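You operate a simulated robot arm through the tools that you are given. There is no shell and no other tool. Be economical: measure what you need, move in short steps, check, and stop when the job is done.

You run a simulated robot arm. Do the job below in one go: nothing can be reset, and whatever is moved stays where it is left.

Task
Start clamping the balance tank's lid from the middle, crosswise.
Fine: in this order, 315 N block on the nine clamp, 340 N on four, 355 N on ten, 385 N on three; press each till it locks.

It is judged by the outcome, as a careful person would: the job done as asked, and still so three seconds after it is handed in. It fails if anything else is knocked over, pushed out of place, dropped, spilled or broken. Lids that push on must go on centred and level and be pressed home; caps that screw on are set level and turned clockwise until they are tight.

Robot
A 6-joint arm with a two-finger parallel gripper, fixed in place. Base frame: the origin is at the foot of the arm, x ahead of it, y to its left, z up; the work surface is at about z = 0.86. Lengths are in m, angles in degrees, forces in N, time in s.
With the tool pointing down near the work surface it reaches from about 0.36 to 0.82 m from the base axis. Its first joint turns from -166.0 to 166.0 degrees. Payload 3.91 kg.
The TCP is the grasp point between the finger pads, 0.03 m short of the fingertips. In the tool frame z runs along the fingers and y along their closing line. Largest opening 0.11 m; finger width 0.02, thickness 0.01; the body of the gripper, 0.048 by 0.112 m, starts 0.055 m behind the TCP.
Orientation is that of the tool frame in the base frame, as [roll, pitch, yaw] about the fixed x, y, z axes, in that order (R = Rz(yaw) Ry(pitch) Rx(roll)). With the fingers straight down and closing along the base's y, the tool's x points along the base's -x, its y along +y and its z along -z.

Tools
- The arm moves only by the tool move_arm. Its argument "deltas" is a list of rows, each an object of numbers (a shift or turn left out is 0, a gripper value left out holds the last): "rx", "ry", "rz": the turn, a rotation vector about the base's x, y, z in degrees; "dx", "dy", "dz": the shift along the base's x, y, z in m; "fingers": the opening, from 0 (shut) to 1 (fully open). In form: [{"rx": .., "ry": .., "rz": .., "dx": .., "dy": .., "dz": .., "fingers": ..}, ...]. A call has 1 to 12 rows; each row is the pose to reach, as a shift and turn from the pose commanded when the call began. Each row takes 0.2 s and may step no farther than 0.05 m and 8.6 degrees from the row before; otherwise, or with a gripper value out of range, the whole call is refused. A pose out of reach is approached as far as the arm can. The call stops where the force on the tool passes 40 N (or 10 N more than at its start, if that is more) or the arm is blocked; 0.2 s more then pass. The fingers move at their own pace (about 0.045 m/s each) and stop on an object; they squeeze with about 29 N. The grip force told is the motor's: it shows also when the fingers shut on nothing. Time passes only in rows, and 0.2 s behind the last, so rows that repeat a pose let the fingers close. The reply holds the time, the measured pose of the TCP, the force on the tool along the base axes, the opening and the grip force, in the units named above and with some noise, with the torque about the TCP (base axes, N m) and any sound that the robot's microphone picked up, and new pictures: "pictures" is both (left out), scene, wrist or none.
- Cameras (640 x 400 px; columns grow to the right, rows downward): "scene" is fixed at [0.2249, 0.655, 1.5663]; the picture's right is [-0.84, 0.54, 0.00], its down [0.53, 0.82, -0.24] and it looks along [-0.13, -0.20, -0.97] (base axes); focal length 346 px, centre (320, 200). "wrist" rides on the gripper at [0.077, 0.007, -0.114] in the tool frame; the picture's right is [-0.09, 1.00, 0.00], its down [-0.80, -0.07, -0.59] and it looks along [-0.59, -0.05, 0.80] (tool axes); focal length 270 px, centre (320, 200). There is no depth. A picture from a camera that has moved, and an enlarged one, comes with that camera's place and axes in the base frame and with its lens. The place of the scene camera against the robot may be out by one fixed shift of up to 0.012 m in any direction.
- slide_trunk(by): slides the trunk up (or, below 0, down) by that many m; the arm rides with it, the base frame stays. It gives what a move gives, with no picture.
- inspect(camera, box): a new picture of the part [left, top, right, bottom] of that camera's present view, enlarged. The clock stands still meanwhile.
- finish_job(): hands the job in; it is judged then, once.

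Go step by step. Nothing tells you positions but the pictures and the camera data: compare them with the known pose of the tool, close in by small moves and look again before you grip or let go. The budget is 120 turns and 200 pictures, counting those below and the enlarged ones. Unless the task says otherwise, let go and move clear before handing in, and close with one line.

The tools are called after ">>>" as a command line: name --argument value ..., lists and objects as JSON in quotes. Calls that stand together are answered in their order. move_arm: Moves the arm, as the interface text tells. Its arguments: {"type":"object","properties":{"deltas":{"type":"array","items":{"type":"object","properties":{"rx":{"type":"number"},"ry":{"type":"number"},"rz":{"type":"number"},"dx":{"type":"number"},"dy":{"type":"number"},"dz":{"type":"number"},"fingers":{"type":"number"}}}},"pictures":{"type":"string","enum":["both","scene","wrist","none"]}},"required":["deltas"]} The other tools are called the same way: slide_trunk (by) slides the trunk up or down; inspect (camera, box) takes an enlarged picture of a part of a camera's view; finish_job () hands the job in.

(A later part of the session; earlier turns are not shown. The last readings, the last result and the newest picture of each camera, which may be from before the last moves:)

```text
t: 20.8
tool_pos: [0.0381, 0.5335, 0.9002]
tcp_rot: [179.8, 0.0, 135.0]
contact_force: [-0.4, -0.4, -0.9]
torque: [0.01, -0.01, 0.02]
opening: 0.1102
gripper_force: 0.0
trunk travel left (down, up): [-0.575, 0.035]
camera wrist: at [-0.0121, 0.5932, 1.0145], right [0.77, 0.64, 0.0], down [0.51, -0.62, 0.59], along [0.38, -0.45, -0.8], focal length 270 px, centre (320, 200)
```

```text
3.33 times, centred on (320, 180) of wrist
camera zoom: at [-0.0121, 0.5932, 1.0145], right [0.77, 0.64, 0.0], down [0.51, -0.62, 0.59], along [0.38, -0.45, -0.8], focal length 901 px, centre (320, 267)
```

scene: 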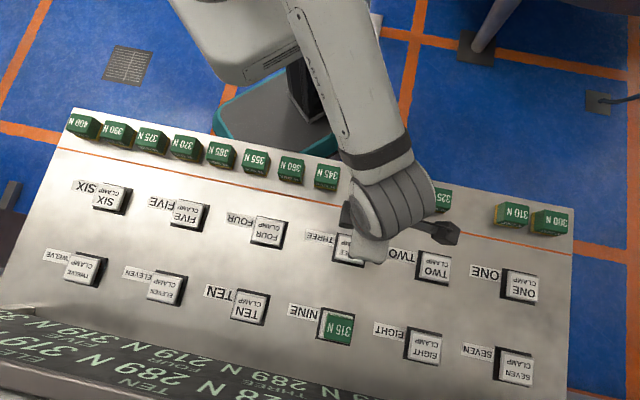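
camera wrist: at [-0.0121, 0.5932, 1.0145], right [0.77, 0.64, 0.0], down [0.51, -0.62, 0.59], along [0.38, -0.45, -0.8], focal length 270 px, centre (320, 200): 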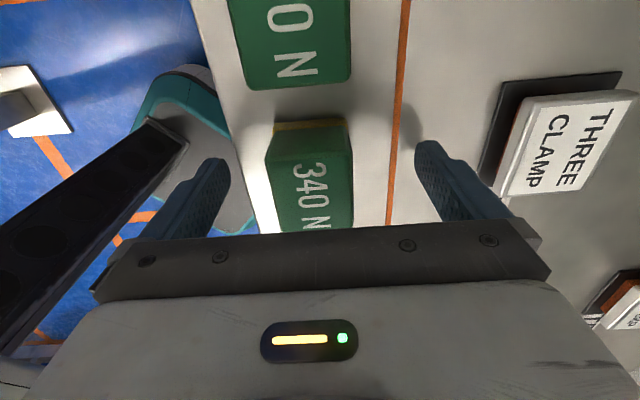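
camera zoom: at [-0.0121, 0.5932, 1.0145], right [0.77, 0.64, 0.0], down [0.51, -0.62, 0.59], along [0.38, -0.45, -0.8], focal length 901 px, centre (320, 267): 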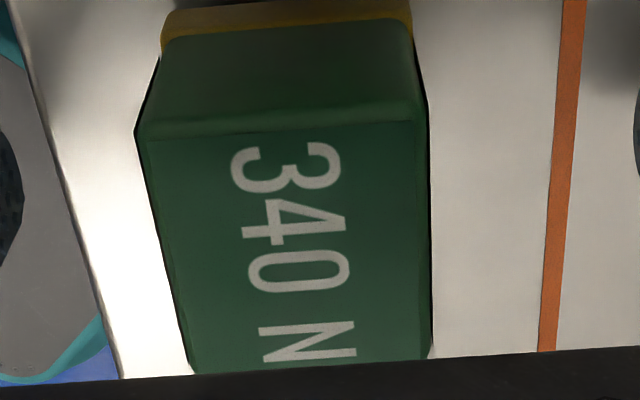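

It's 3.5 mm off across the row, so I'll correct that, lower 5 mm and grip.

>>> move_arm --deltas '[{"dx": -0.0025, "dy": -0.0025, "dz": -0.004}, {"dx": -0.0025, "dy": -0.0025, "dz": -0.004, "fingers": 0.2}, {"dx": -0.0025, "dy": -0.0025, "dz": -0.004, "fingers": 0.2}, {"dx": -0.0025, "dy": -0.0025, "dz": -0.004, "fingers": 0.2}, {"dx": -0.0025, "dy": -0.0025, "dz": -0.004, "fingers": 0.2}, {"dx": -0.0025, "dy": -0.0025, "dz": -0.004, "fingers": 0.2}, {"dx": -0.0025, "dy": -0.0025, "dz": -0.004, "fingers": 0.2}]' --pictures "wrist"

```text
t: 22.4
tool_pos: [0.036, 0.5306, 0.8948]
tcp_rot: [179.7, 0.0, 135.1]
contact_force: [-0.1, -0.7, 0.3]
torque: [-0.02, 0.0, 0.03]
opening: 0.0396
gripper_force: 29.2
trunk travel left (down, up): [-0.575, 0.035]
camera wrist: at [-0.0142, 0.591, 1.0097], right [0.77, 0.64, 0.0], down [0.51, -0.62, 0.59], along [0.38, -0.45, -0.8], focal length 270 px, centre (320, 200)
```

wrist: 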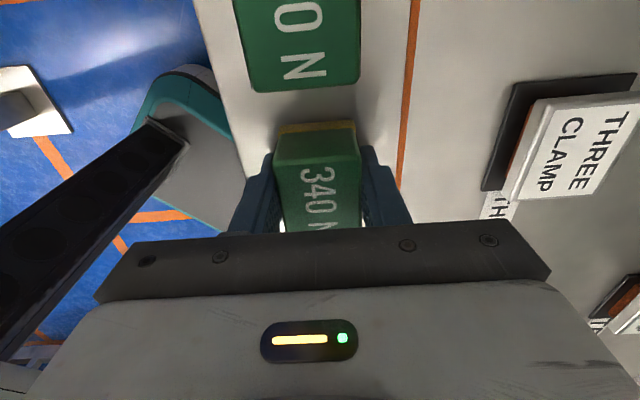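

Gripped. I'll carry it to above the four clamp, estimated at (0.2475, 0.5195).

>>> move_arm --deltas '[{"dz": 0.03}, {"dz": 0.07}, {"dz": 0.11}, {"dx": 0.03, "dy": -0.002, "dz": 0.13}, {"dx": 0.075, "dy": -0.005, "dz": 0.13}, {"dx": 0.12, "dy": -0.007, "dz": 0.13}, {"dx": 0.165, "dy": -0.009, "dz": 0.13}, {"dx": 0.21, "dy": -0.011, "dz": 0.13}, {"dx": 0.21, "dy": -0.011, "dz": 0.13}, {"dx": 0.21, "dy": -0.011, "dz": 0.09}, {"dx": 0.21, "dy": -0.011, "dz": 0.075}, {"dx": 0.21, "dy": -0.011, "dz": 0.075}]' --pictures "wrist"

>>> inspect --camera "wrist" --box '[240, 60, 400, 160]'

```text
t: 25.0
tool_pos: [0.2485, 0.5198, 0.972]
tcp_rot: [179.8, 0.1, 135.0]
contact_force: [-0.6, -0.4, -0.2]
torque: [0.0, 0.03, 0.0]
opening: 0.0396
gripper_force: 29.3
trunk travel left (down, up): [-0.575, 0.035]
camera wrist: at [0.1979, 0.5806, 1.0874], right [0.77, 0.64, 0.0], down [0.51, -0.62, 0.59], along [0.38, -0.45, -0.8], focal length 270 px, centre (320, 200)
```

wrist: 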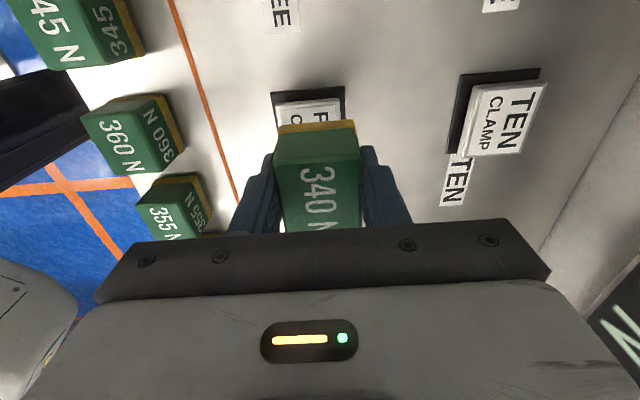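

```text
4.00 times, centred on (320, 110) of wrist
camera zoom: at [0.1979, 0.5806, 1.0874], right [0.77, 0.64, 0.0], down [0.51, -0.62, 0.59], along [0.38, -0.45, -0.8], focal length 1081 px, centre (320, 560)
```

zoom: 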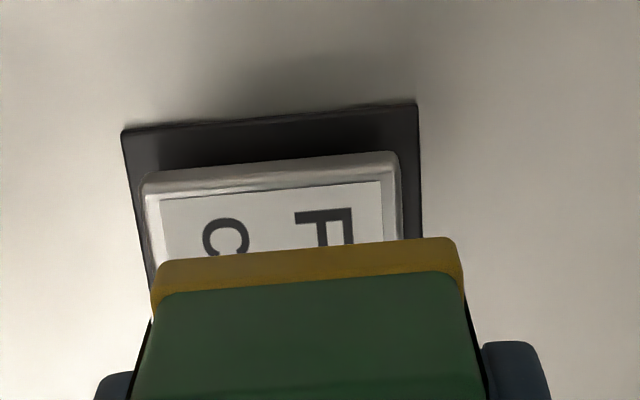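

Relative to the TCP, four's key is about 1 cm off in -y. I'll shift and lower to just above it.

>>> move_arm --deltas '[{"dy": -0.0104}, {"dy": -0.0104, "dz": -0.02}, {"dy": -0.0104, "dz": -0.037}, {"dy": -0.0104, "dz": -0.037}]' --pictures "wrist"

>>> inspect --camera "wrist" --box '[240, 80, 400, 180]'

```text
t: 26.0
tool_pos: [0.2485, 0.5084, 0.9339]
tcp_rot: [179.9, 0.0, 135.0]
contact_force: [0.8, -0.4, -0.6]
torque: [-0.05, 0.02, -0.02]
opening: 0.0393
gripper_force: 29.0
trunk travel left (down, up): [-0.575, 0.035]
camera wrist: at [0.1989, 0.5679, 1.0494], right [0.77, 0.64, 0.0], down [0.51, -0.62, 0.59], along [0.38, -0.45, -0.8], focal length 270 px, centre (320, 200)
```

wrist: 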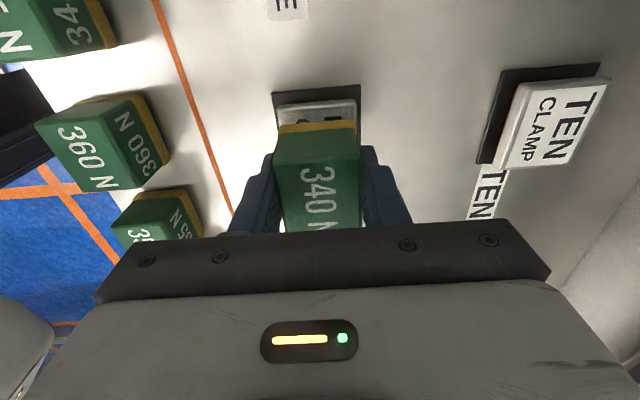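

```text
4.00 times, centred on (320, 130) of wrist
camera zoom: at [0.1989, 0.5679, 1.0494], right [0.77, 0.64, 0.0], down [0.51, -0.62, 0.59], along [0.38, -0.45, -0.8], focal length 1081 px, centre (320, 480)
```

zoom: 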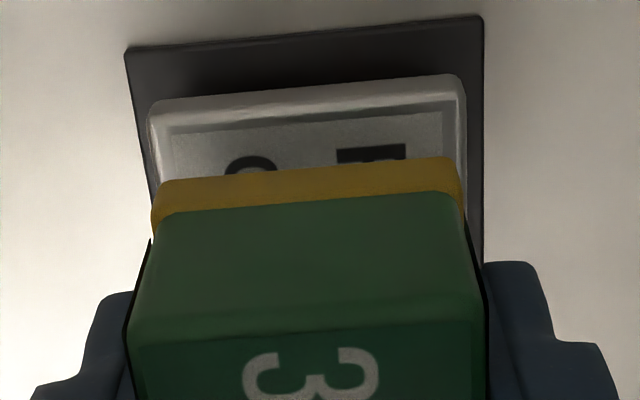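

The block is nearly aligned. I'll trim by about 1 mm and lower to contact.

>>> move_arm --deltas '[{"dx": -0.0003, "dy": 0.0011}, {"dx": -0.0003, "dy": 0.0011, "dz": -0.005}, {"dx": -0.0003, "dy": 0.0011, "dz": -0.009}, {"dx": -0.0003, "dy": 0.0011, "dz": -0.013}, {"dx": -0.0003, "dy": 0.0011, "dz": -0.016}, {"dx": -0.0003, "dy": 0.0011, "dz": -0.018}, {"dx": -0.0003, "dy": 0.0011, "dz": -0.018}]' --pictures "wrist"

>>> inspect --camera "wrist" --box '[240, 80, 400, 180]'

```text
t: 27.6
tool_pos: [0.2468, 0.5087, 0.9157]
tcp_rot: [179.7, 0.0, 135.0]
contact_force: [-1.1, -0.1, 2.0]
torque: [-0.02, 0.06, -0.03]
opening: 0.0393
gripper_force: 28.7
trunk travel left (down, up): [-0.575, 0.035]
camera wrist: at [0.1971, 0.5688, 1.0301], right [0.77, 0.64, 0.0], down [0.51, -0.62, 0.59], along [0.38, -0.45, -0.8], focal length 270 px, centre (320, 200)
```

wrist: 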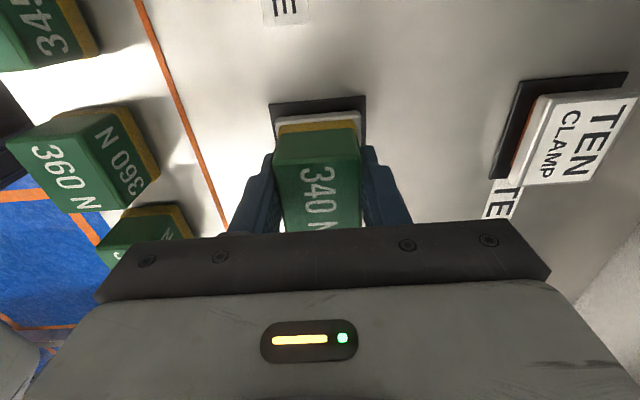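

```text
4.00 times, centred on (320, 130) of wrist
camera zoom: at [0.1971, 0.5688, 1.0301], right [0.77, 0.64, 0.0], down [0.51, -0.62, 0.59], along [0.38, -0.45, -0.8], focal length 1081 px, centre (320, 480)
```

zoom: 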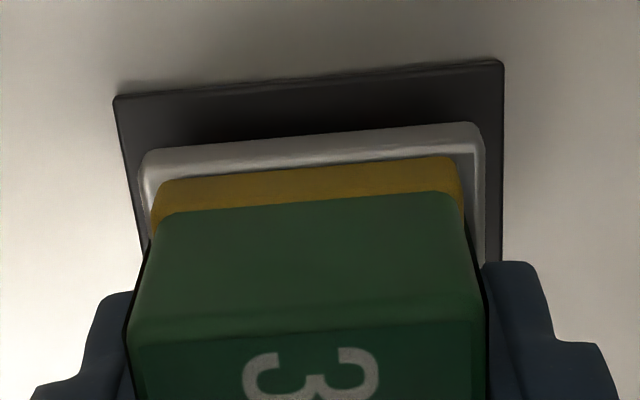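

Contact is starting and the block is well centred. I'll press on to seat it.

>>> move_arm --deltas '[{"dx": 0.0004, "dy": 0.0004, "dz": -0.002}, {"dx": 0.0004, "dy": 0.0004, "dz": -0.004}, {"dx": 0.0004, "dy": 0.0004, "dz": -0.006}, {"dx": 0.0004, "dy": 0.0004, "dz": -0.008}, {"dx": 0.0004, "dy": 0.0004, "dz": -0.01}, {"dx": 0.0004, "dy": 0.0004, "dz": -0.01}]' --pictures "both"

>>> inspect --camera "wrist" --box '[240, 80, 400, 180]'

```text
t: 29.0
tool_pos: [0.2469, 0.5107, 0.9062]
tcp_rot: [179.6, -0.1, 135.0]
contact_force: [-0.2, 1.3, 22.4]
torque: [-0.13, 0.19, 0.0]
opening: 0.0395
gripper_force: 29.1
trunk travel left (down, up): [-0.575, 0.035]
camera wrist: at [0.1968, 0.5697, 1.0217], right [0.77, 0.64, 0.01], down [0.51, -0.62, 0.59], along [0.39, -0.45, -0.81], focal length 270 px, centre (320, 200)
```

scene: 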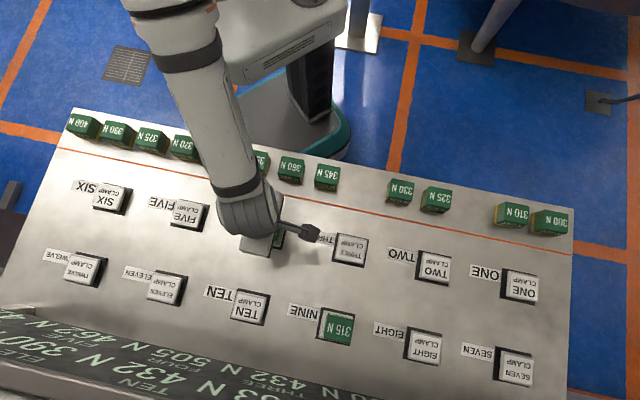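
wrist: 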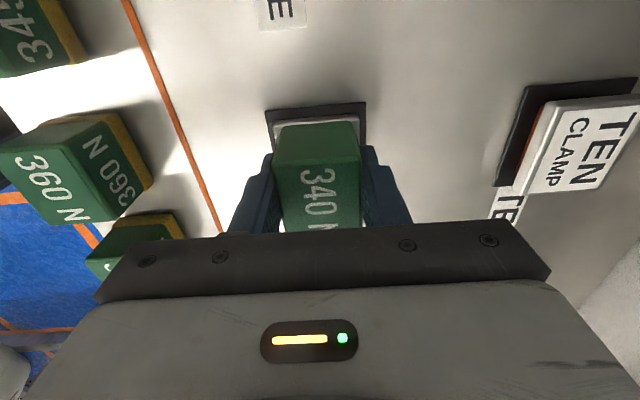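

```text
4.00 times, centred on (320, 130) of wrist
camera zoom: at [0.1968, 0.5697, 1.0217], right [0.77, 0.64, 0.01], down [0.51, -0.62, 0.59], along [0.39, -0.45, -0.81], focal length 1081 px, centre (320, 480)
```

zoom: 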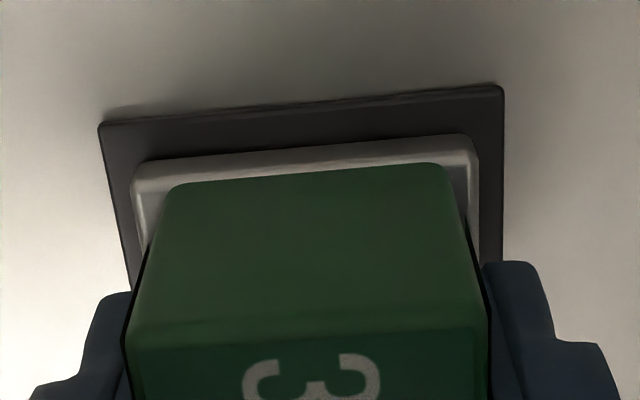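

The readings jumped again (four now shows about 505), so four locked. I'll release, rise and move above the 355 N block at about (0.198, 0.369).

>>> move_arm --deltas '[{"dz": 0.001, "fingers": 0.6}, {"dz": 0.001, "fingers": 0.6}, {"dz": 0.001, "fingers": 0.6}, {"dz": 0.03, "fingers": 0.6}, {"dz": 0.07, "fingers": 0.6}, {"dz": 0.08, "dx": -0.012, "dy": -0.036, "fingers": 1}, {"dz": 0.08, "dx": -0.025, "dy": -0.075, "fingers": 1}, {"dz": 0.08, "dx": -0.037, "dy": -0.11, "fingers": 1}, {"dz": 0.077, "dx": -0.049, "dy": -0.142, "fingers": 1}, {"dz": 0.075, "dx": -0.049, "dy": -0.142, "fingers": 1}]' --pictures "both"

>>> inspect --camera "wrist" --box '[240, 80, 400, 180]'

>>> inspect --camera "scene" --box '[0, 280, 400, 400]'

```text
t: 31.2
tool_pos: [0.199, 0.3703, 0.9794]
tcp_rot: [179.8, 0.1, 135.0]
contact_force: [0.0, 0.6, 0.6]
torque: [0.0, 0.0, -0.03]
opening: 0.1101
gripper_force: 0.1
trunk travel left (down, up): [-0.575, 0.035]
camera wrist: at [0.1487, 0.4289, 1.094], right [0.77, 0.64, 0.0], down [0.51, -0.62, 0.59], along [0.38, -0.45, -0.8], focal length 270 px, centre (320, 200)
```

scene: 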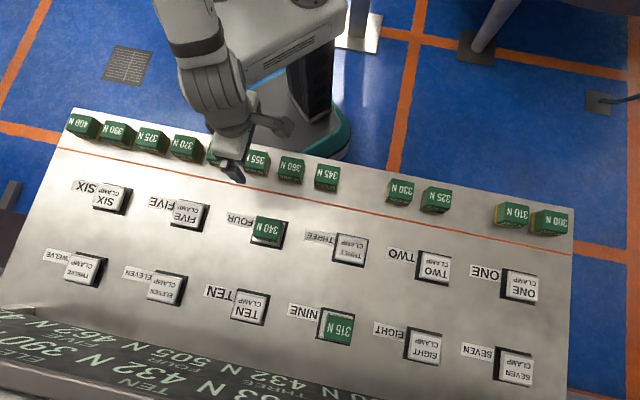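
wrist: 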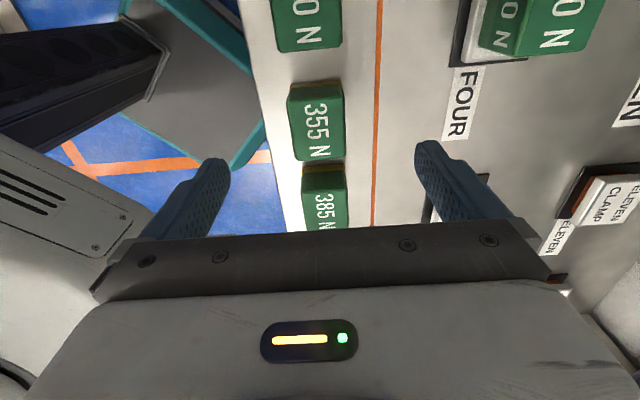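

```text
4.00 times, centred on (320, 130) of wrist
camera zoom: at [0.1487, 0.4289, 1.094], right [0.77, 0.64, 0.0], down [0.51, -0.62, 0.59], along [0.38, -0.45, -0.8], focal length 1081 px, centre (320, 480)
```

zoom: 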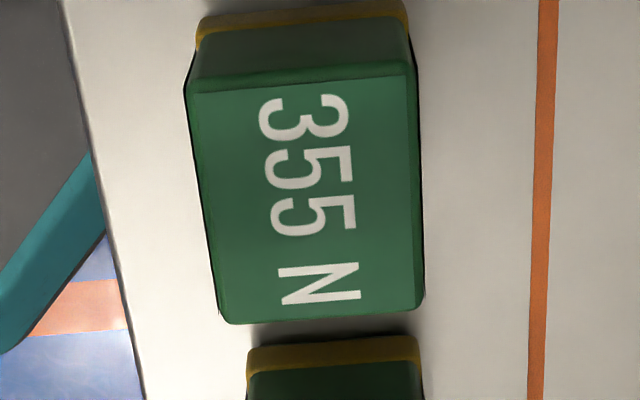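

```text
1.60 times, centred on (200, 340) of scene
camera zoom: at [0.2249, 0.655, 1.5663], right [-0.84, 0.54, 0.0], down [0.53, 0.82, -0.24], along [-0.13, -0.2, -0.97], focal length 553 px, centre (512, -24)
```

zoom: 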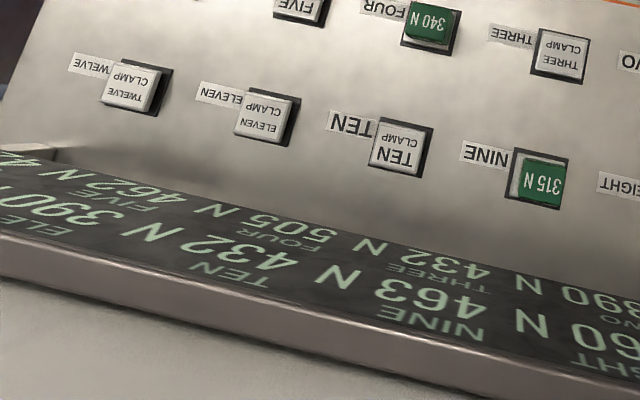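

Four is locked and the board holds at four = 505, nine = 463, ten = three = 432. 355 N is nearly under the TCP, so I'll shift slightly and lower.

>>> move_arm --deltas '[{"dx": -0.0025, "dy": 0.0013}, {"dx": -0.0025, "dy": 0.0013, "dz": -0.04}, {"dx": -0.0025, "dy": 0.0013, "dz": -0.078}, {"dx": -0.0025, "dy": 0.0013, "dz": -0.078}]' --pictures "wrist"

>>> inspect --camera "wrist" --box '[240, 120, 400, 240]'

```text
t: 32.2
tool_pos: [0.1982, 0.3679, 0.8994]
tcp_rot: [179.8, 0.0, 135.0]
contact_force: [-0.5, -1.0, 0.1]
torque: [0.0, 0.0, 0.01]
opening: 0.1102
gripper_force: 0.1
trunk travel left (down, up): [-0.575, 0.035]
camera wrist: at [0.1489, 0.429, 1.0148], right [0.77, 0.64, 0.0], down [0.51, -0.62, 0.59], along [0.38, -0.45, -0.8], focal length 270 px, centre (320, 200)
```

wrist: 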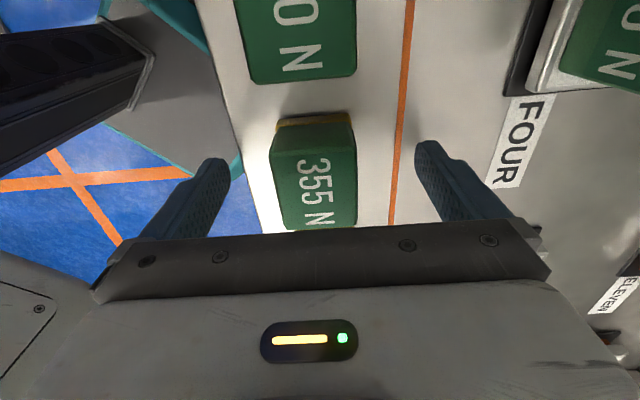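

```text
3.33 times, centred on (320, 180) of wrist
camera zoom: at [0.1489, 0.429, 1.0148], right [0.77, 0.64, 0.0], down [0.51, -0.62, 0.59], along [0.38, -0.45, -0.8], focal length 901 px, centre (320, 267)
```

zoom: 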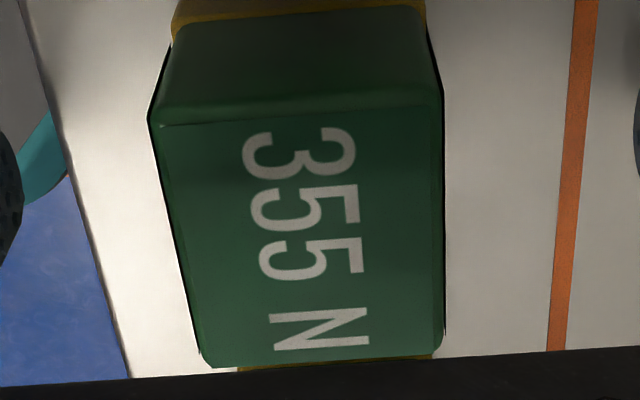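

It's off by only 1–2 mm, so I'll trim and grip.

>>> move_arm --deltas '[{"dx": -0.0023, "dy": 0.0003, "dz": -0.004}, {"dx": -0.0023, "dy": 0.0003, "dz": -0.004, "fingers": 0.2}, {"dx": -0.0023, "dy": 0.0003, "dz": -0.004, "fingers": 0.2}, {"dx": -0.0023, "dy": 0.0003, "dz": -0.004, "fingers": 0.2}, {"dx": -0.0023, "dy": 0.0003, "dz": -0.004, "fingers": 0.2}, {"dx": -0.0023, "dy": 0.0003, "dz": -0.004, "fingers": 0.2}, {"dx": -0.0023, "dy": 0.0003, "dz": -0.004, "fingers": 0.2}]' --pictures "wrist"

```text
t: 33.8
tool_pos: [0.1958, 0.3702, 0.8959]
tcp_rot: [179.8, 0.0, 135.0]
contact_force: [0.1, 0.6, 0.0]
torque: [-0.02, -0.01, 0.0]
opening: 0.0396
gripper_force: 29.2
trunk travel left (down, up): [-0.575, 0.035]
camera wrist: at [0.1462, 0.4297, 1.0109], right [0.77, 0.64, 0.0], down [0.51, -0.62, 0.59], along [0.38, -0.45, -0.8], focal length 270 px, centre (320, 200)
```

wrist: 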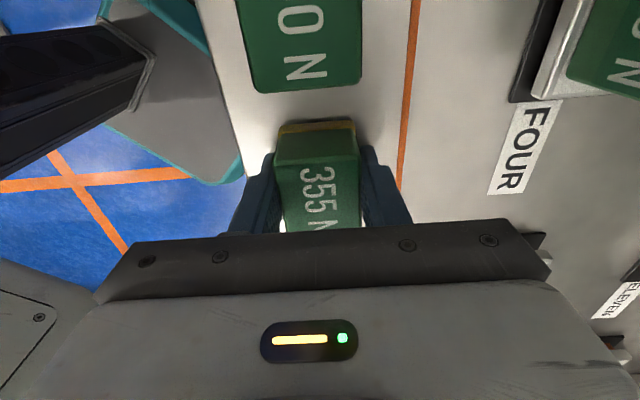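

Gripped. I'll carry it over to the ten clamp, expected around (0.352, 0.616).

>>> move_arm --deltas '[{"dz": 0.04}, {"dz": 0.085}, {"dz": 0.13}, {"dx": 0.022, "dy": 0.036, "dz": 0.13}, {"dx": 0.045, "dy": 0.071, "dz": 0.13}, {"dx": 0.068, "dy": 0.107, "dz": 0.13}, {"dx": 0.091, "dy": 0.143, "dz": 0.13}, {"dx": 0.114, "dy": 0.179, "dz": 0.13}, {"dx": 0.135, "dy": 0.213, "dz": 0.13}, {"dx": 0.156, "dy": 0.246, "dz": 0.12}, {"dx": 0.156, "dy": 0.246, "dz": 0.077}, {"dx": 0.156, "dy": 0.246, "dz": 0.077}]' --pictures "wrist"

>>> inspect --camera "wrist" --box '[240, 60, 400, 160]'

```text
t: 36.4
tool_pos: [0.3495, 0.6145, 0.9718]
tcp_rot: [179.8, 0.0, 135.0]
contact_force: [-0.2, -0.7, -0.5]
torque: [0.0, 0.01, -0.03]
opening: 0.0394
gripper_force: 28.7
trunk travel left (down, up): [-0.575, 0.035]
camera wrist: at [0.2996, 0.673, 1.0871], right [0.77, 0.64, 0.0], down [0.51, -0.62, 0.59], along [0.38, -0.45, -0.8], focal length 270 px, centre (320, 200)
```

wrist: 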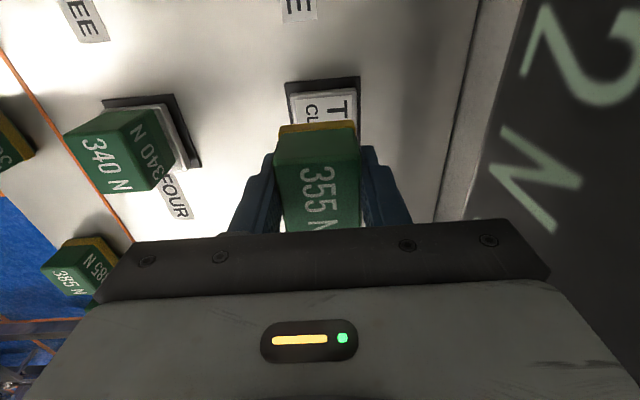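

```text
4.00 times, centred on (320, 110) of wrist
camera zoom: at [0.2996, 0.673, 1.0871], right [0.77, 0.64, 0.0], down [0.51, -0.62, 0.59], along [0.38, -0.45, -0.8], focal length 1081 px, centre (320, 560)
```

zoom: 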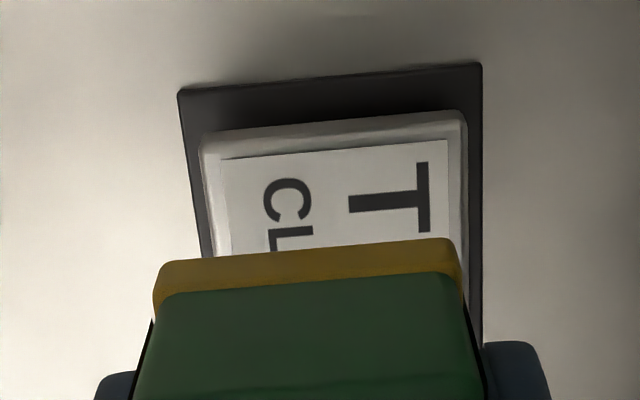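

The ten key is about 6 mm off across the row. I'll shift and lower to just above it.

>>> move_arm --deltas '[{"dx": 0.0038, "dy": 0.0048}, {"dx": 0.0038, "dy": 0.0048, "dz": -0.02}, {"dx": 0.0038, "dy": 0.0048, "dz": -0.037}, {"dx": 0.0038, "dy": 0.0048, "dz": -0.037}]' --pictures "wrist"

>>> inspect --camera "wrist" --box '[240, 80, 400, 180]'

```text
t: 37.4
tool_pos: [0.3519, 0.618, 0.9372]
tcp_rot: [179.7, 0.0, 135.0]
contact_force: [-0.3, 0.0, -1.4]
torque: [0.0, -0.02, 0.0]
opening: 0.0398
gripper_force: 28.9
trunk travel left (down, up): [-0.575, 0.035]
camera wrist: at [0.3012, 0.6795, 1.0517], right [0.77, 0.64, 0.0], down [0.51, -0.62, 0.59], along [0.38, -0.45, -0.8], focal length 270 px, centre (320, 200)
```

wrist: 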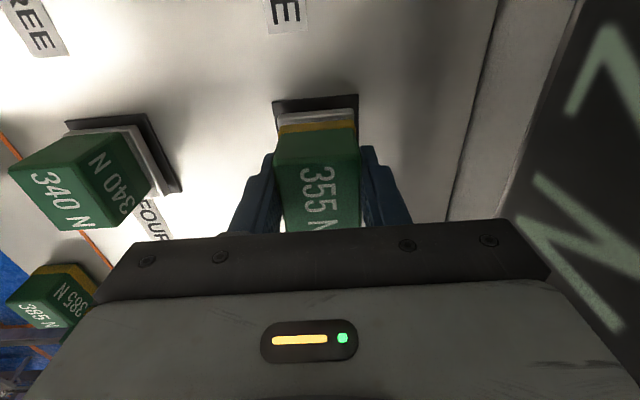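

```text
4.00 times, centred on (320, 130) of wrist
camera zoom: at [0.3012, 0.6795, 1.0517], right [0.77, 0.64, 0.0], down [0.51, -0.62, 0.59], along [0.38, -0.45, -0.8], focal length 1081 px, centre (320, 480)
```

zoom: 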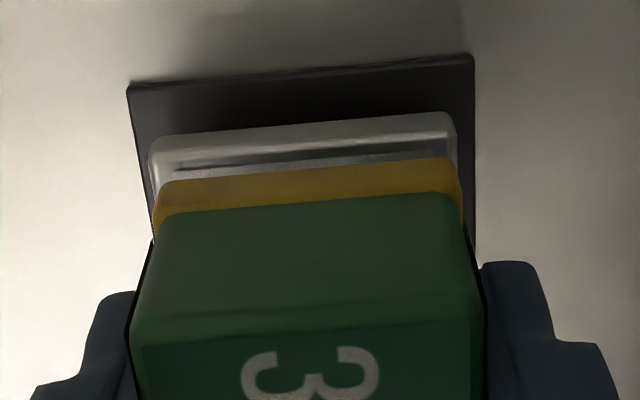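

The block needs to move about 5 mm toward the 400 end. I'll adjust and recheck at this height.

>>> move_arm --deltas '[{"dx": 0.0031, "dy": -0.0043}, {"dx": 0.0031, "dy": -0.0043, "dz": -0.003}, {"dx": 0.0031, "dy": -0.0043, "dz": -0.003}]' --pictures "none"

>>> inspect --camera "wrist" --box '[240, 80, 400, 180]'

```text
t: 38.2
tool_pos: [0.3564, 0.6151, 0.934]
tcp_rot: [179.9, 0.0, 135.0]
contact_force: [-0.1, 0.1, -1.8]
torque: [0.0, 0.0, -0.03]
opening: 0.0395
gripper_force: 29.4
trunk travel left (down, up): [-0.575, 0.035]
```

```text
4.00 times, centred on (320, 130) of wrist
camera zoom: at [0.3055, 0.6754, 1.0489], right [0.77, 0.64, 0.0], down [0.51, -0.62, 0.59], along [0.38, -0.45, -0.8], focal length 1081 px, centre (320, 480)
```

zoom: 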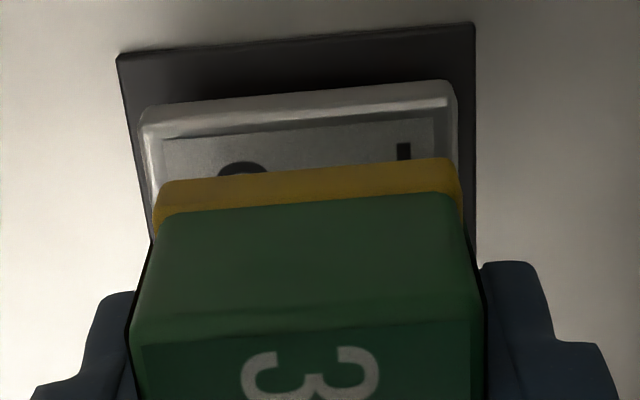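

The along-row gap is right now. I'll trim 1.6 mm across the row and lower to contact.

>>> move_arm --deltas '[{"dx": -0.0011, "dy": -0.0011}, {"dx": -0.0011, "dy": -0.0011, "dz": -0.005}, {"dx": -0.0011, "dy": -0.0011, "dz": -0.009}, {"dx": -0.0011, "dy": -0.0011, "dz": -0.013}, {"dx": -0.0011, "dy": -0.0011, "dz": -0.015}, {"dx": -0.0011, "dy": -0.0011, "dz": -0.017}, {"dx": -0.0011, "dy": -0.0011, "dz": -0.017}]' --pictures "none"

>>> inspect --camera "wrist" --box '[240, 80, 400, 180]'

```text
t: 39.8
tool_pos: [0.355, 0.6147, 0.9178]
tcp_rot: [179.8, 0.0, 135.1]
contact_force: [0.3, -0.2, -0.4]
torque: [0.0, 0.01, 0.02]
opening: 0.0397
gripper_force: 28.9
trunk travel left (down, up): [-0.575, 0.035]
```

```text
4.00 times, centred on (320, 130) of wrist
camera zoom: at [0.3044, 0.6753, 1.033], right [0.77, 0.64, 0.0], down [0.51, -0.62, 0.59], along [0.38, -0.45, -0.8], focal length 1081 px, centre (320, 480)
```

zoom: 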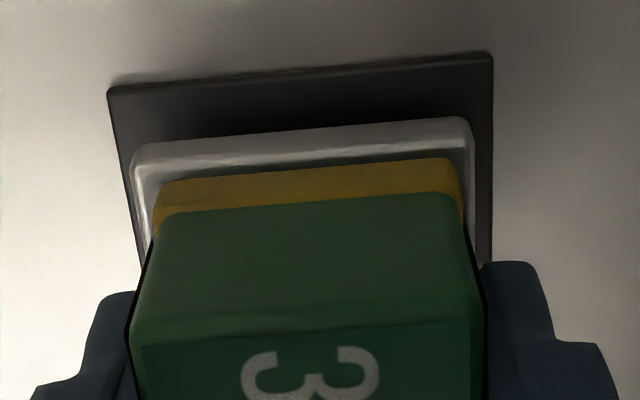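

It's nearly perfect. I'll trim 0.7 mm and press to seat it.

>>> move_arm --deltas '[{"dx": -0.0005, "dy": -0.0005, "dz": -0.002}, {"dx": -0.0005, "dy": -0.0005, "dz": -0.004}, {"dx": -0.0005, "dy": -0.0005, "dz": -0.006}, {"dx": -0.0005, "dy": -0.0005, "dz": -0.008}, {"dx": -0.0005, "dy": -0.0005, "dz": -0.01}, {"dx": -0.0005, "dy": -0.0005, "dz": -0.012}, {"dx": -0.0005, "dy": -0.0005, "dz": -0.012}]' --pictures "scene"

>>> inspect --camera "wrist" --box '[240, 80, 400, 180]'

```text
t: 41.4
tool_pos: [0.3538, 0.615, 0.9078]
tcp_rot: [179.5, -0.1, 134.9]
contact_force: [0.2, 5.6, 21.0]
torque: [-0.07, 0.19, -0.02]
opening: 0.0395
gripper_force: 29.1
trunk travel left (down, up): [-0.575, 0.035]
```

scene: 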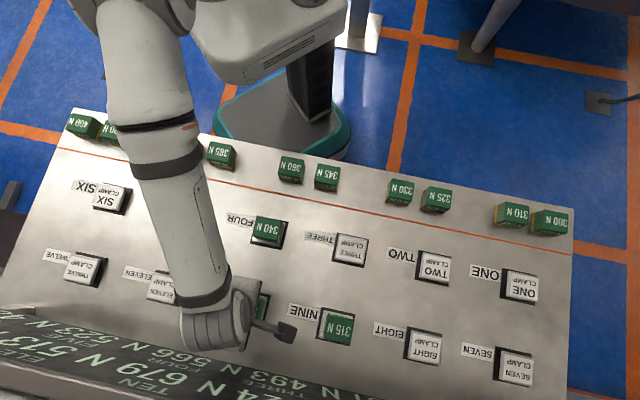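

```text
4.00 times, centred on (320, 130) of wrist
camera zoom: at [0.3043, 0.6748, 1.022], right [0.77, 0.64, 0.01], down [0.51, -0.62, 0.59], along [0.39, -0.45, -0.81], focal length 1081 px, centre (320, 480)
```

zoom: 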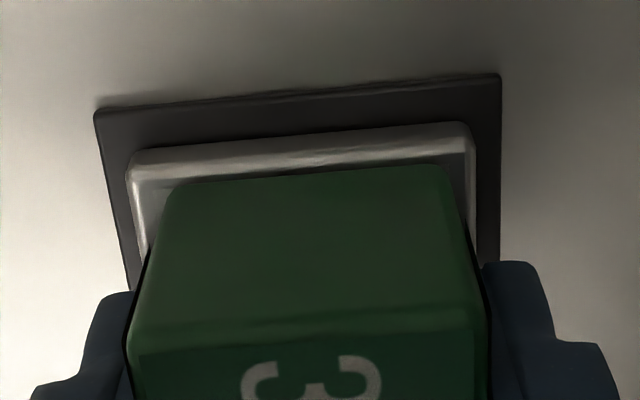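

Ten jumped to 679 N, so it's locked. I'll release, rise and go above 385 N at about (0.2495, 0.3165).

>>> move_arm --deltas '[{"dz": 0.001, "fingers": 0.6}, {"dz": 0.001, "fingers": 0.6}, {"dz": 0.001, "fingers": 0.6}, {"dz": 0.03, "fingers": 0.6}, {"dz": 0.075, "fingers": 0.6}, {"dz": 0.1, "dx": -0.01, "dy": -0.02, "fingers": 0.6}, {"dz": 0.1, "dx": -0.024, "dy": -0.067, "fingers": 0.6}, {"dz": 0.1, "dx": -0.04, "dy": -0.113, "fingers": 0.6}, {"dz": 0.1, "dx": -0.056, "dy": -0.159, "fingers": 0.6}, {"dz": 0.1, "dx": -0.072, "dy": -0.205, "fingers": 1}, {"dz": 0.1, "dx": -0.088, "dy": -0.251, "fingers": 1}, {"dz": 0.09, "dx": -0.104, "dy": -0.297, "fingers": 1}]' --pictures "none"

>>> move_arm --deltas '[{"dz": -0.018}, {"dz": -0.018}]' --pictures "both"

>>> inspect --camera "wrist" --box '[240, 80, 400, 180]'

>>> inspect --camera "scene" --box '[0, 200, 400, 400]'

```text
t: 44.0
tool_pos: [0.2497, 0.3164, 0.9993]
tcp_rot: [179.7, 0.0, 135.0]
contact_force: [1.3, 0.0, 0.0]
torque: [0.0, 0.02, 0.0]
opening: 0.1102
gripper_force: 0.2
trunk travel left (down, up): [-0.575, 0.035]
```

```text
t: 44.6
tool_pos: [0.2501, 0.3182, 0.9816]
tcp_rot: [179.8, 0.0, 135.0]
contact_force: [0.7, -0.1, 0.4]
torque: [0.0, -0.03, -0.01]
opening: 0.11
gripper_force: 0.0
trunk travel left (down, up): [-0.575, 0.035]
camera wrist: at [0.2004, 0.3788, 1.0954], right [0.77, 0.64, 0.0], down [0.51, -0.62, 0.59], along [0.38, -0.45, -0.8], focal length 270 px, centre (320, 200)
```

scene: 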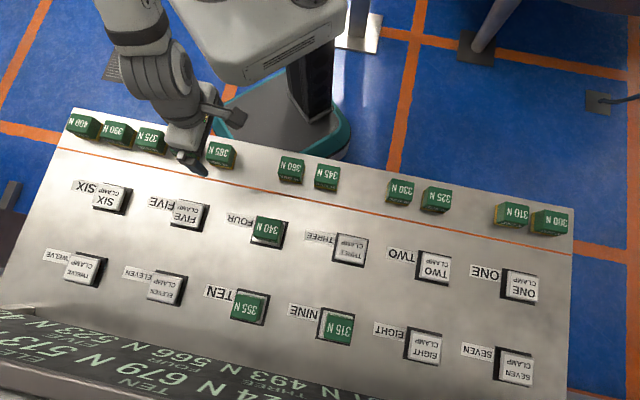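
wrist: 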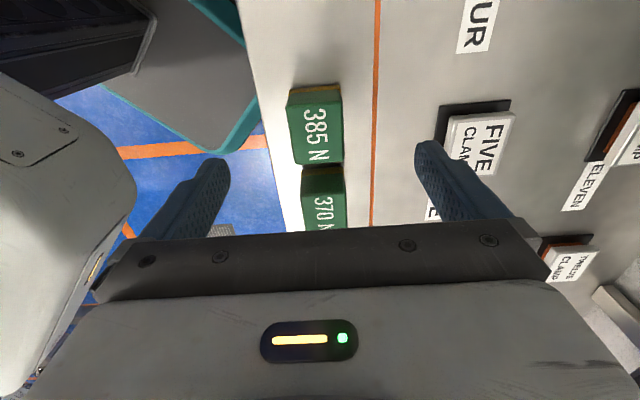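

```text
4.00 times, centred on (320, 130) of wrist
camera zoom: at [0.2004, 0.3788, 1.0954], right [0.77, 0.64, 0.0], down [0.51, -0.62, 0.59], along [0.38, -0.45, -0.8], focal length 1081 px, centre (320, 480)
```

zoom: 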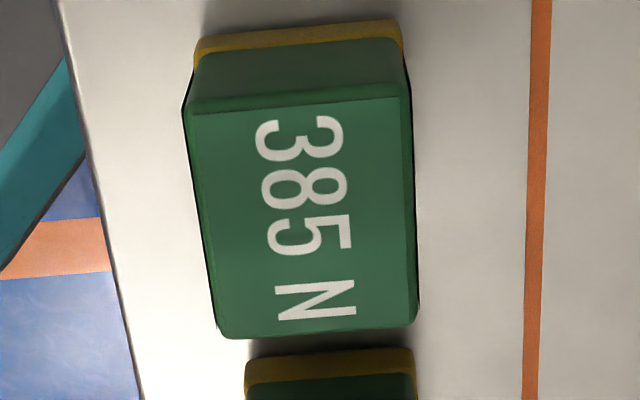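

```text
1.60 times, centred on (200, 300) of scene
camera zoom: at [0.2249, 0.655, 1.5663], right [-0.84, 0.54, 0.0], down [0.53, 0.82, -0.24], along [-0.13, -0.2, -0.97], focal length 553 px, centre (512, 40)
```

zoom: 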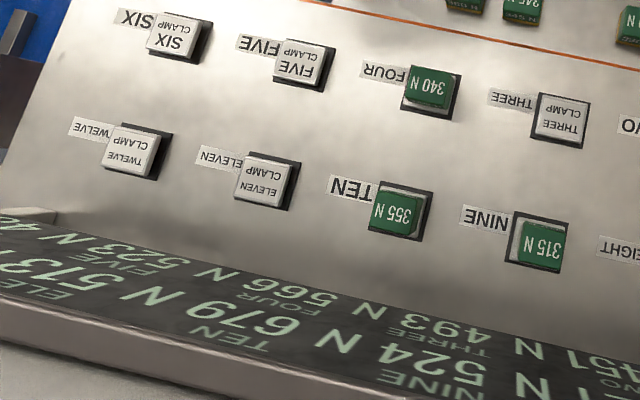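

Ten is locked with 355 N on it. 385 N is just under the gripper, so I'll apply a small shift, lower and check.

>>> move_arm --deltas '[{"dx": -0.0018, "dy": -0.0034}, {"dx": -0.0018, "dy": -0.0034, "dz": -0.04}, {"dx": -0.0018, "dy": -0.0034, "dz": -0.08}, {"dx": -0.0018, "dy": -0.0034, "dz": -0.08}]' --pictures "wrist"

>>> inspect --camera "wrist" --box '[240, 120, 400, 240]'

```text
t: 45.6
tool_pos: [0.25, 0.3145, 0.8976]
tcp_rot: [179.8, 0.0, 135.0]
contact_force: [-0.4, -0.2, 0.3]
torque: [0.03, 0.02, 0.04]
opening: 0.1101
gripper_force: 0.1
trunk travel left (down, up): [-0.575, 0.035]
camera wrist: at [0.2007, 0.3747, 1.0119], right [0.77, 0.64, 0.0], down [0.51, -0.62, 0.59], along [0.38, -0.45, -0.8], focal length 270 px, centre (320, 200)
```

wrist: 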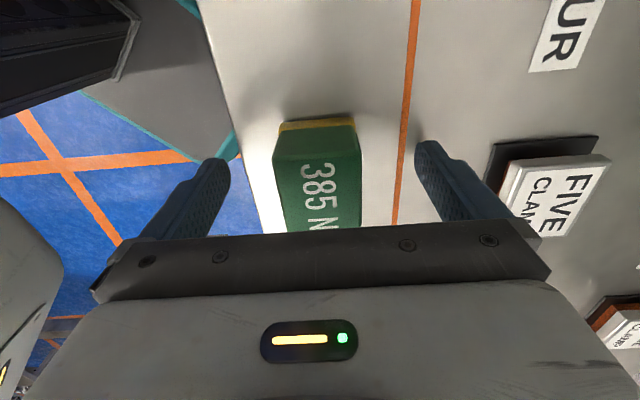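

```text
3.33 times, centred on (320, 180) of wrist
camera zoom: at [0.2007, 0.3747, 1.0119], right [0.77, 0.64, 0.0], down [0.51, -0.62, 0.59], along [0.38, -0.45, -0.8], focal length 901 px, centre (320, 267)
```

zoom: 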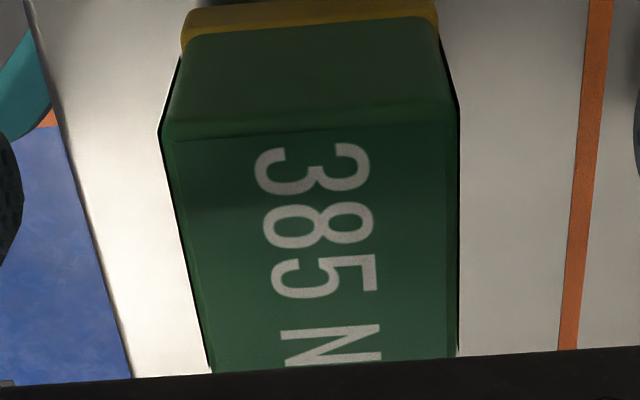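

It's centred, so I'll grip.

>>> move_arm --deltas '[{"dz": -0.002}, {"dz": -0.002, "fingers": 0.2}, {"dz": -0.002, "fingers": 0.2}, {"dz": -0.002, "fingers": 0.2}, {"dz": -0.002, "fingers": 0.2}, {"dz": -0.002, "fingers": 0.2}, {"dz": -0.002, "fingers": 0.2}]' --pictures "none"

```text
t: 47.2
tool_pos: [0.2499, 0.3161, 0.8957]
tcp_rot: [179.8, 0.0, 135.0]
contact_force: [-1.1, 0.0, 0.9]
torque: [0.0, 0.0, -0.01]
opening: 0.0395
gripper_force: 28.5
trunk travel left (down, up): [-0.575, 0.035]
```

Gripped 385 N. I'll carry it to the three clamp, expected at about (0.1265, 0.631).

>>> move_arm --deltas '[{"dz": 0.045}, {"dz": 0.09}, {"dz": 0.13}, {"dx": -0.016, "dy": 0.04, "dz": 0.13}, {"dx": -0.033, "dy": 0.084, "dz": 0.13}, {"dx": -0.05, "dy": 0.128, "dz": 0.13}, {"dx": -0.067, "dy": 0.172, "dz": 0.13}, {"dx": -0.084, "dy": 0.215, "dz": 0.13}, {"dx": -0.101, "dy": 0.258, "dz": 0.13}, {"dx": -0.113, "dy": 0.288, "dz": 0.12}, {"dx": -0.1235, "dy": 0.315, "dz": 0.1}, {"dx": -0.1235, "dy": 0.315, "dz": 0.077}]' --pictures "none"

>>> inspect --camera "wrist" --box '[240, 60, 400, 160]'

```text
t: 49.8
tool_pos: [0.1236, 0.6294, 0.9741]
tcp_rot: [179.7, 0.0, 134.9]
contact_force: [-0.3, 0.1, -0.3]
torque: [0.05, 0.03, 0.02]
opening: 0.0395
gripper_force: 28.2
trunk travel left (down, up): [-0.575, 0.035]
```

```text
4.00 times, centred on (320, 110) of wrist
camera zoom: at [0.0741, 0.6892, 1.0887], right [0.77, 0.64, 0.0], down [0.51, -0.62, 0.59], along [0.38, -0.45, -0.8], focal length 1081 px, centre (320, 560)
```

zoom: 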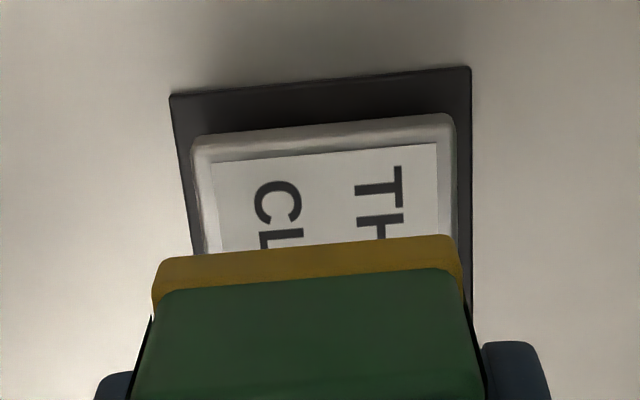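

I'll shift by (0.0048, -0.0031) and lower to just above the three key.

>>> move_arm --deltas '[{"dx": 0.0048, "dy": -0.0031}, {"dx": 0.0048, "dy": -0.0031, "dz": -0.02}, {"dx": 0.0048, "dy": -0.0031, "dz": -0.0385}, {"dx": 0.0048, "dy": -0.0031, "dz": -0.0385}]' --pictures "wrist"

>>> inspect --camera "wrist" --box '[240, 80, 400, 180]'

```text
t: 50.8
tool_pos: [0.1286, 0.6258, 0.9336]
tcp_rot: [179.8, -0.1, 134.9]
contact_force: [-0.2, 0.2, -1.1]
torque: [-0.01, -0.01, 0.02]
opening: 0.0397
gripper_force: 29.1
trunk travel left (down, up): [-0.575, 0.035]
camera wrist: at [0.0784, 0.6857, 1.0486], right [0.77, 0.64, 0.0], down [0.51, -0.62, 0.59], along [0.38, -0.45, -0.8], focal length 270 px, centre (320, 200)
```

wrist: 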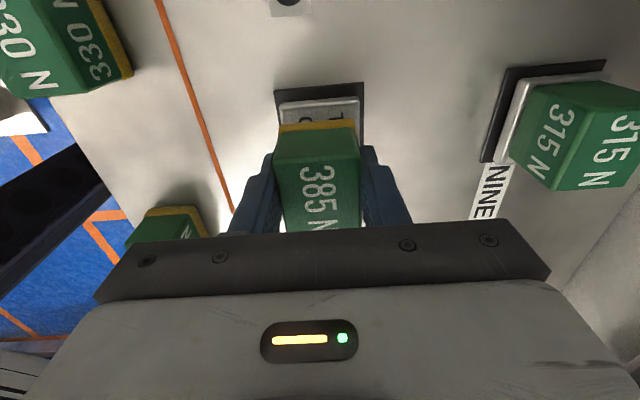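

```text
4.00 times, centred on (320, 130) of wrist
camera zoom: at [0.0784, 0.6857, 1.0486], right [0.77, 0.64, 0.0], down [0.51, -0.62, 0.59], along [0.38, -0.45, -0.8], focal length 1081 px, centre (320, 480)
```

zoom: 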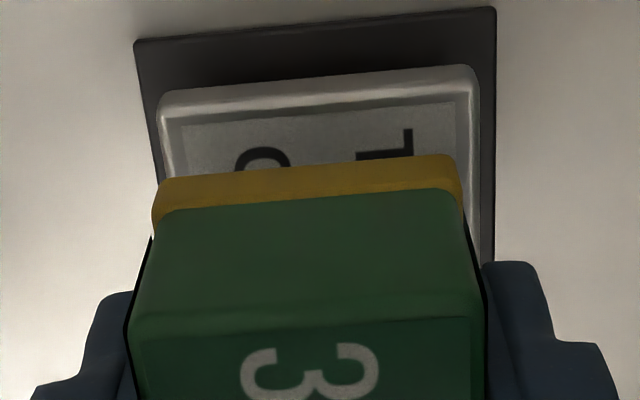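

I'll trim by (-0.0006, +0.0026) and lower to contact.

>>> move_arm --deltas '[{"dx": -0.0006, "dy": 0.0026}, {"dx": -0.0006, "dy": 0.0026, "dz": -0.005}, {"dx": -0.0006, "dy": 0.0026, "dz": -0.009}, {"dx": -0.0006, "dy": 0.0026, "dz": -0.013}, {"dx": -0.0006, "dy": 0.0026, "dz": -0.016}, {"dx": -0.0006, "dy": 0.0026, "dz": -0.016}]' --pictures "none"

>>> inspect --camera "wrist" --box '[240, 80, 400, 180]'

```text
t: 52.2
tool_pos: [0.1287, 0.6289, 0.9178]
tcp_rot: [179.8, 0.0, 135.0]
contact_force: [-1.1, 0.5, 0.7]
torque: [-0.02, 0.01, -0.02]
opening: 0.0396
gripper_force: 28.7
trunk travel left (down, up): [-0.575, 0.035]
```

```text
4.00 times, centred on (320, 130) of wrist
camera zoom: at [0.0791, 0.6892, 1.0326], right [0.77, 0.64, 0.0], down [0.51, -0.62, 0.59], along [0.38, -0.45, -0.8], focal length 1081 px, centre (320, 480)
```

zoom: 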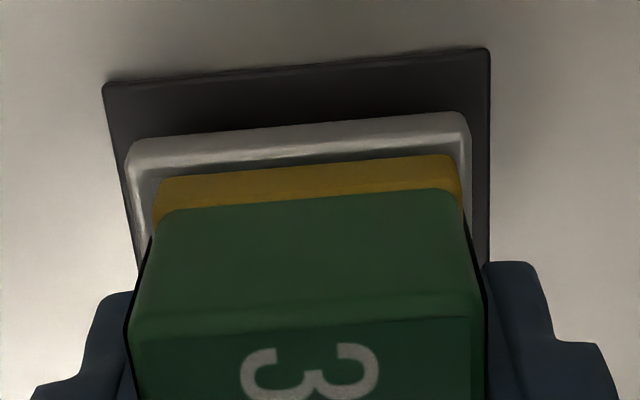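

It's 1.4 mm too far across the row. I'll shift back and check again before pressing.

>>> move_arm --deltas '[{"dx": -0.001, "dy": -0.001, "dz": 0.001}, {"dx": -0.001, "dy": -0.001, "dz": 0.001}]' --pictures "none"

>>> inspect --camera "wrist" --box '[240, 80, 400, 180]'

```text
t: 52.8
tool_pos: [0.1276, 0.6286, 0.9185]
tcp_rot: [179.8, 0.0, 135.0]
contact_force: [0.4, 0.7, -1.2]
torque: [0.03, -0.05, -0.01]
opening: 0.0396
gripper_force: 29.4
trunk travel left (down, up): [-0.575, 0.035]
```

```text
4.00 times, centred on (320, 130) of wrist
camera zoom: at [0.0783, 0.6886, 1.0332], right [0.77, 0.64, 0.0], down [0.51, -0.62, 0.59], along [0.38, -0.45, -0.8], focal length 1081 px, centre (320, 480)
```

zoom: 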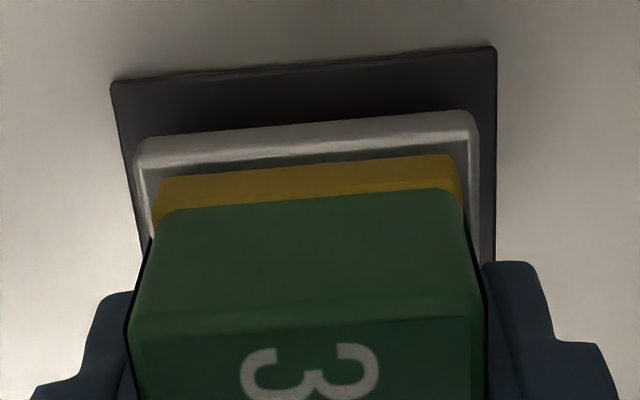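

Centred. I'll press to seat and lock it.

>>> move_arm --deltas '[{"dz": -0.003}, {"dz": -0.005}, {"dz": -0.007}, {"dz": -0.009}, {"dz": -0.011}, {"dz": -0.013}, {"dz": -0.013}]' --pictures "scene"

>>> inspect --camera "wrist" --box '[240, 80, 400, 180]'

>>> inspect --camera "scene" --box '[0, 280, 400, 400]'

```text
t: 54.4
tool_pos: [0.1263, 0.629, 0.9074]
tcp_rot: [179.6, -0.1, 135.0]
contact_force: [1.7, 5.5, 20.8]
torque: [-0.07, 0.14, 0.0]
opening: 0.0399
gripper_force: 29.5
trunk travel left (down, up): [-0.575, 0.035]
```

scene: 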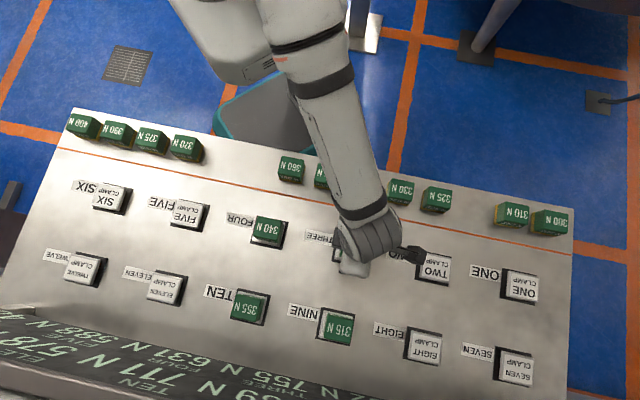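

```text
4.00 times, centred on (320, 130) of wrist
camera zoom: at [0.0773, 0.6874, 1.0231], right [0.77, 0.64, 0.01], down [0.51, -0.62, 0.59], along [0.38, -0.45, -0.81], focal length 1081 px, centre (320, 480)
```

zoom: 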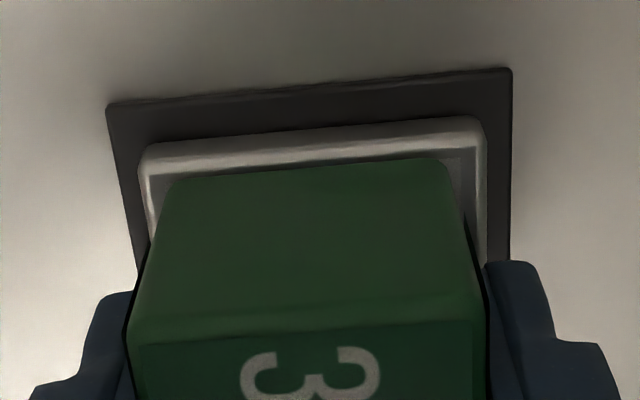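

```text
1.60 times, centred on (200, 340) of scene
camera zoom: at [0.2249, 0.655, 1.5663], right [-0.84, 0.54, 0.0], down [0.53, 0.82, -0.24], along [-0.13, -0.2, -0.97], focal length 553 px, centre (512, -24)
```

zoom: 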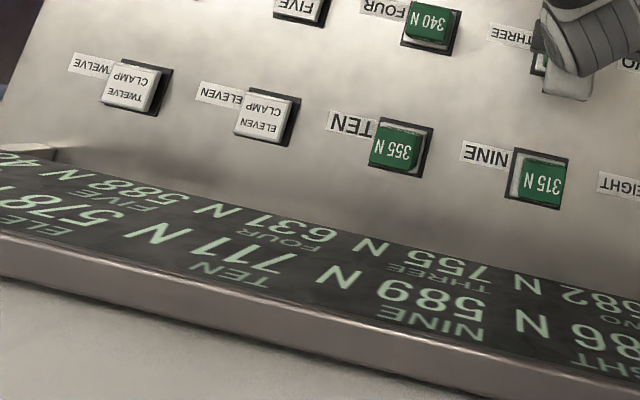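

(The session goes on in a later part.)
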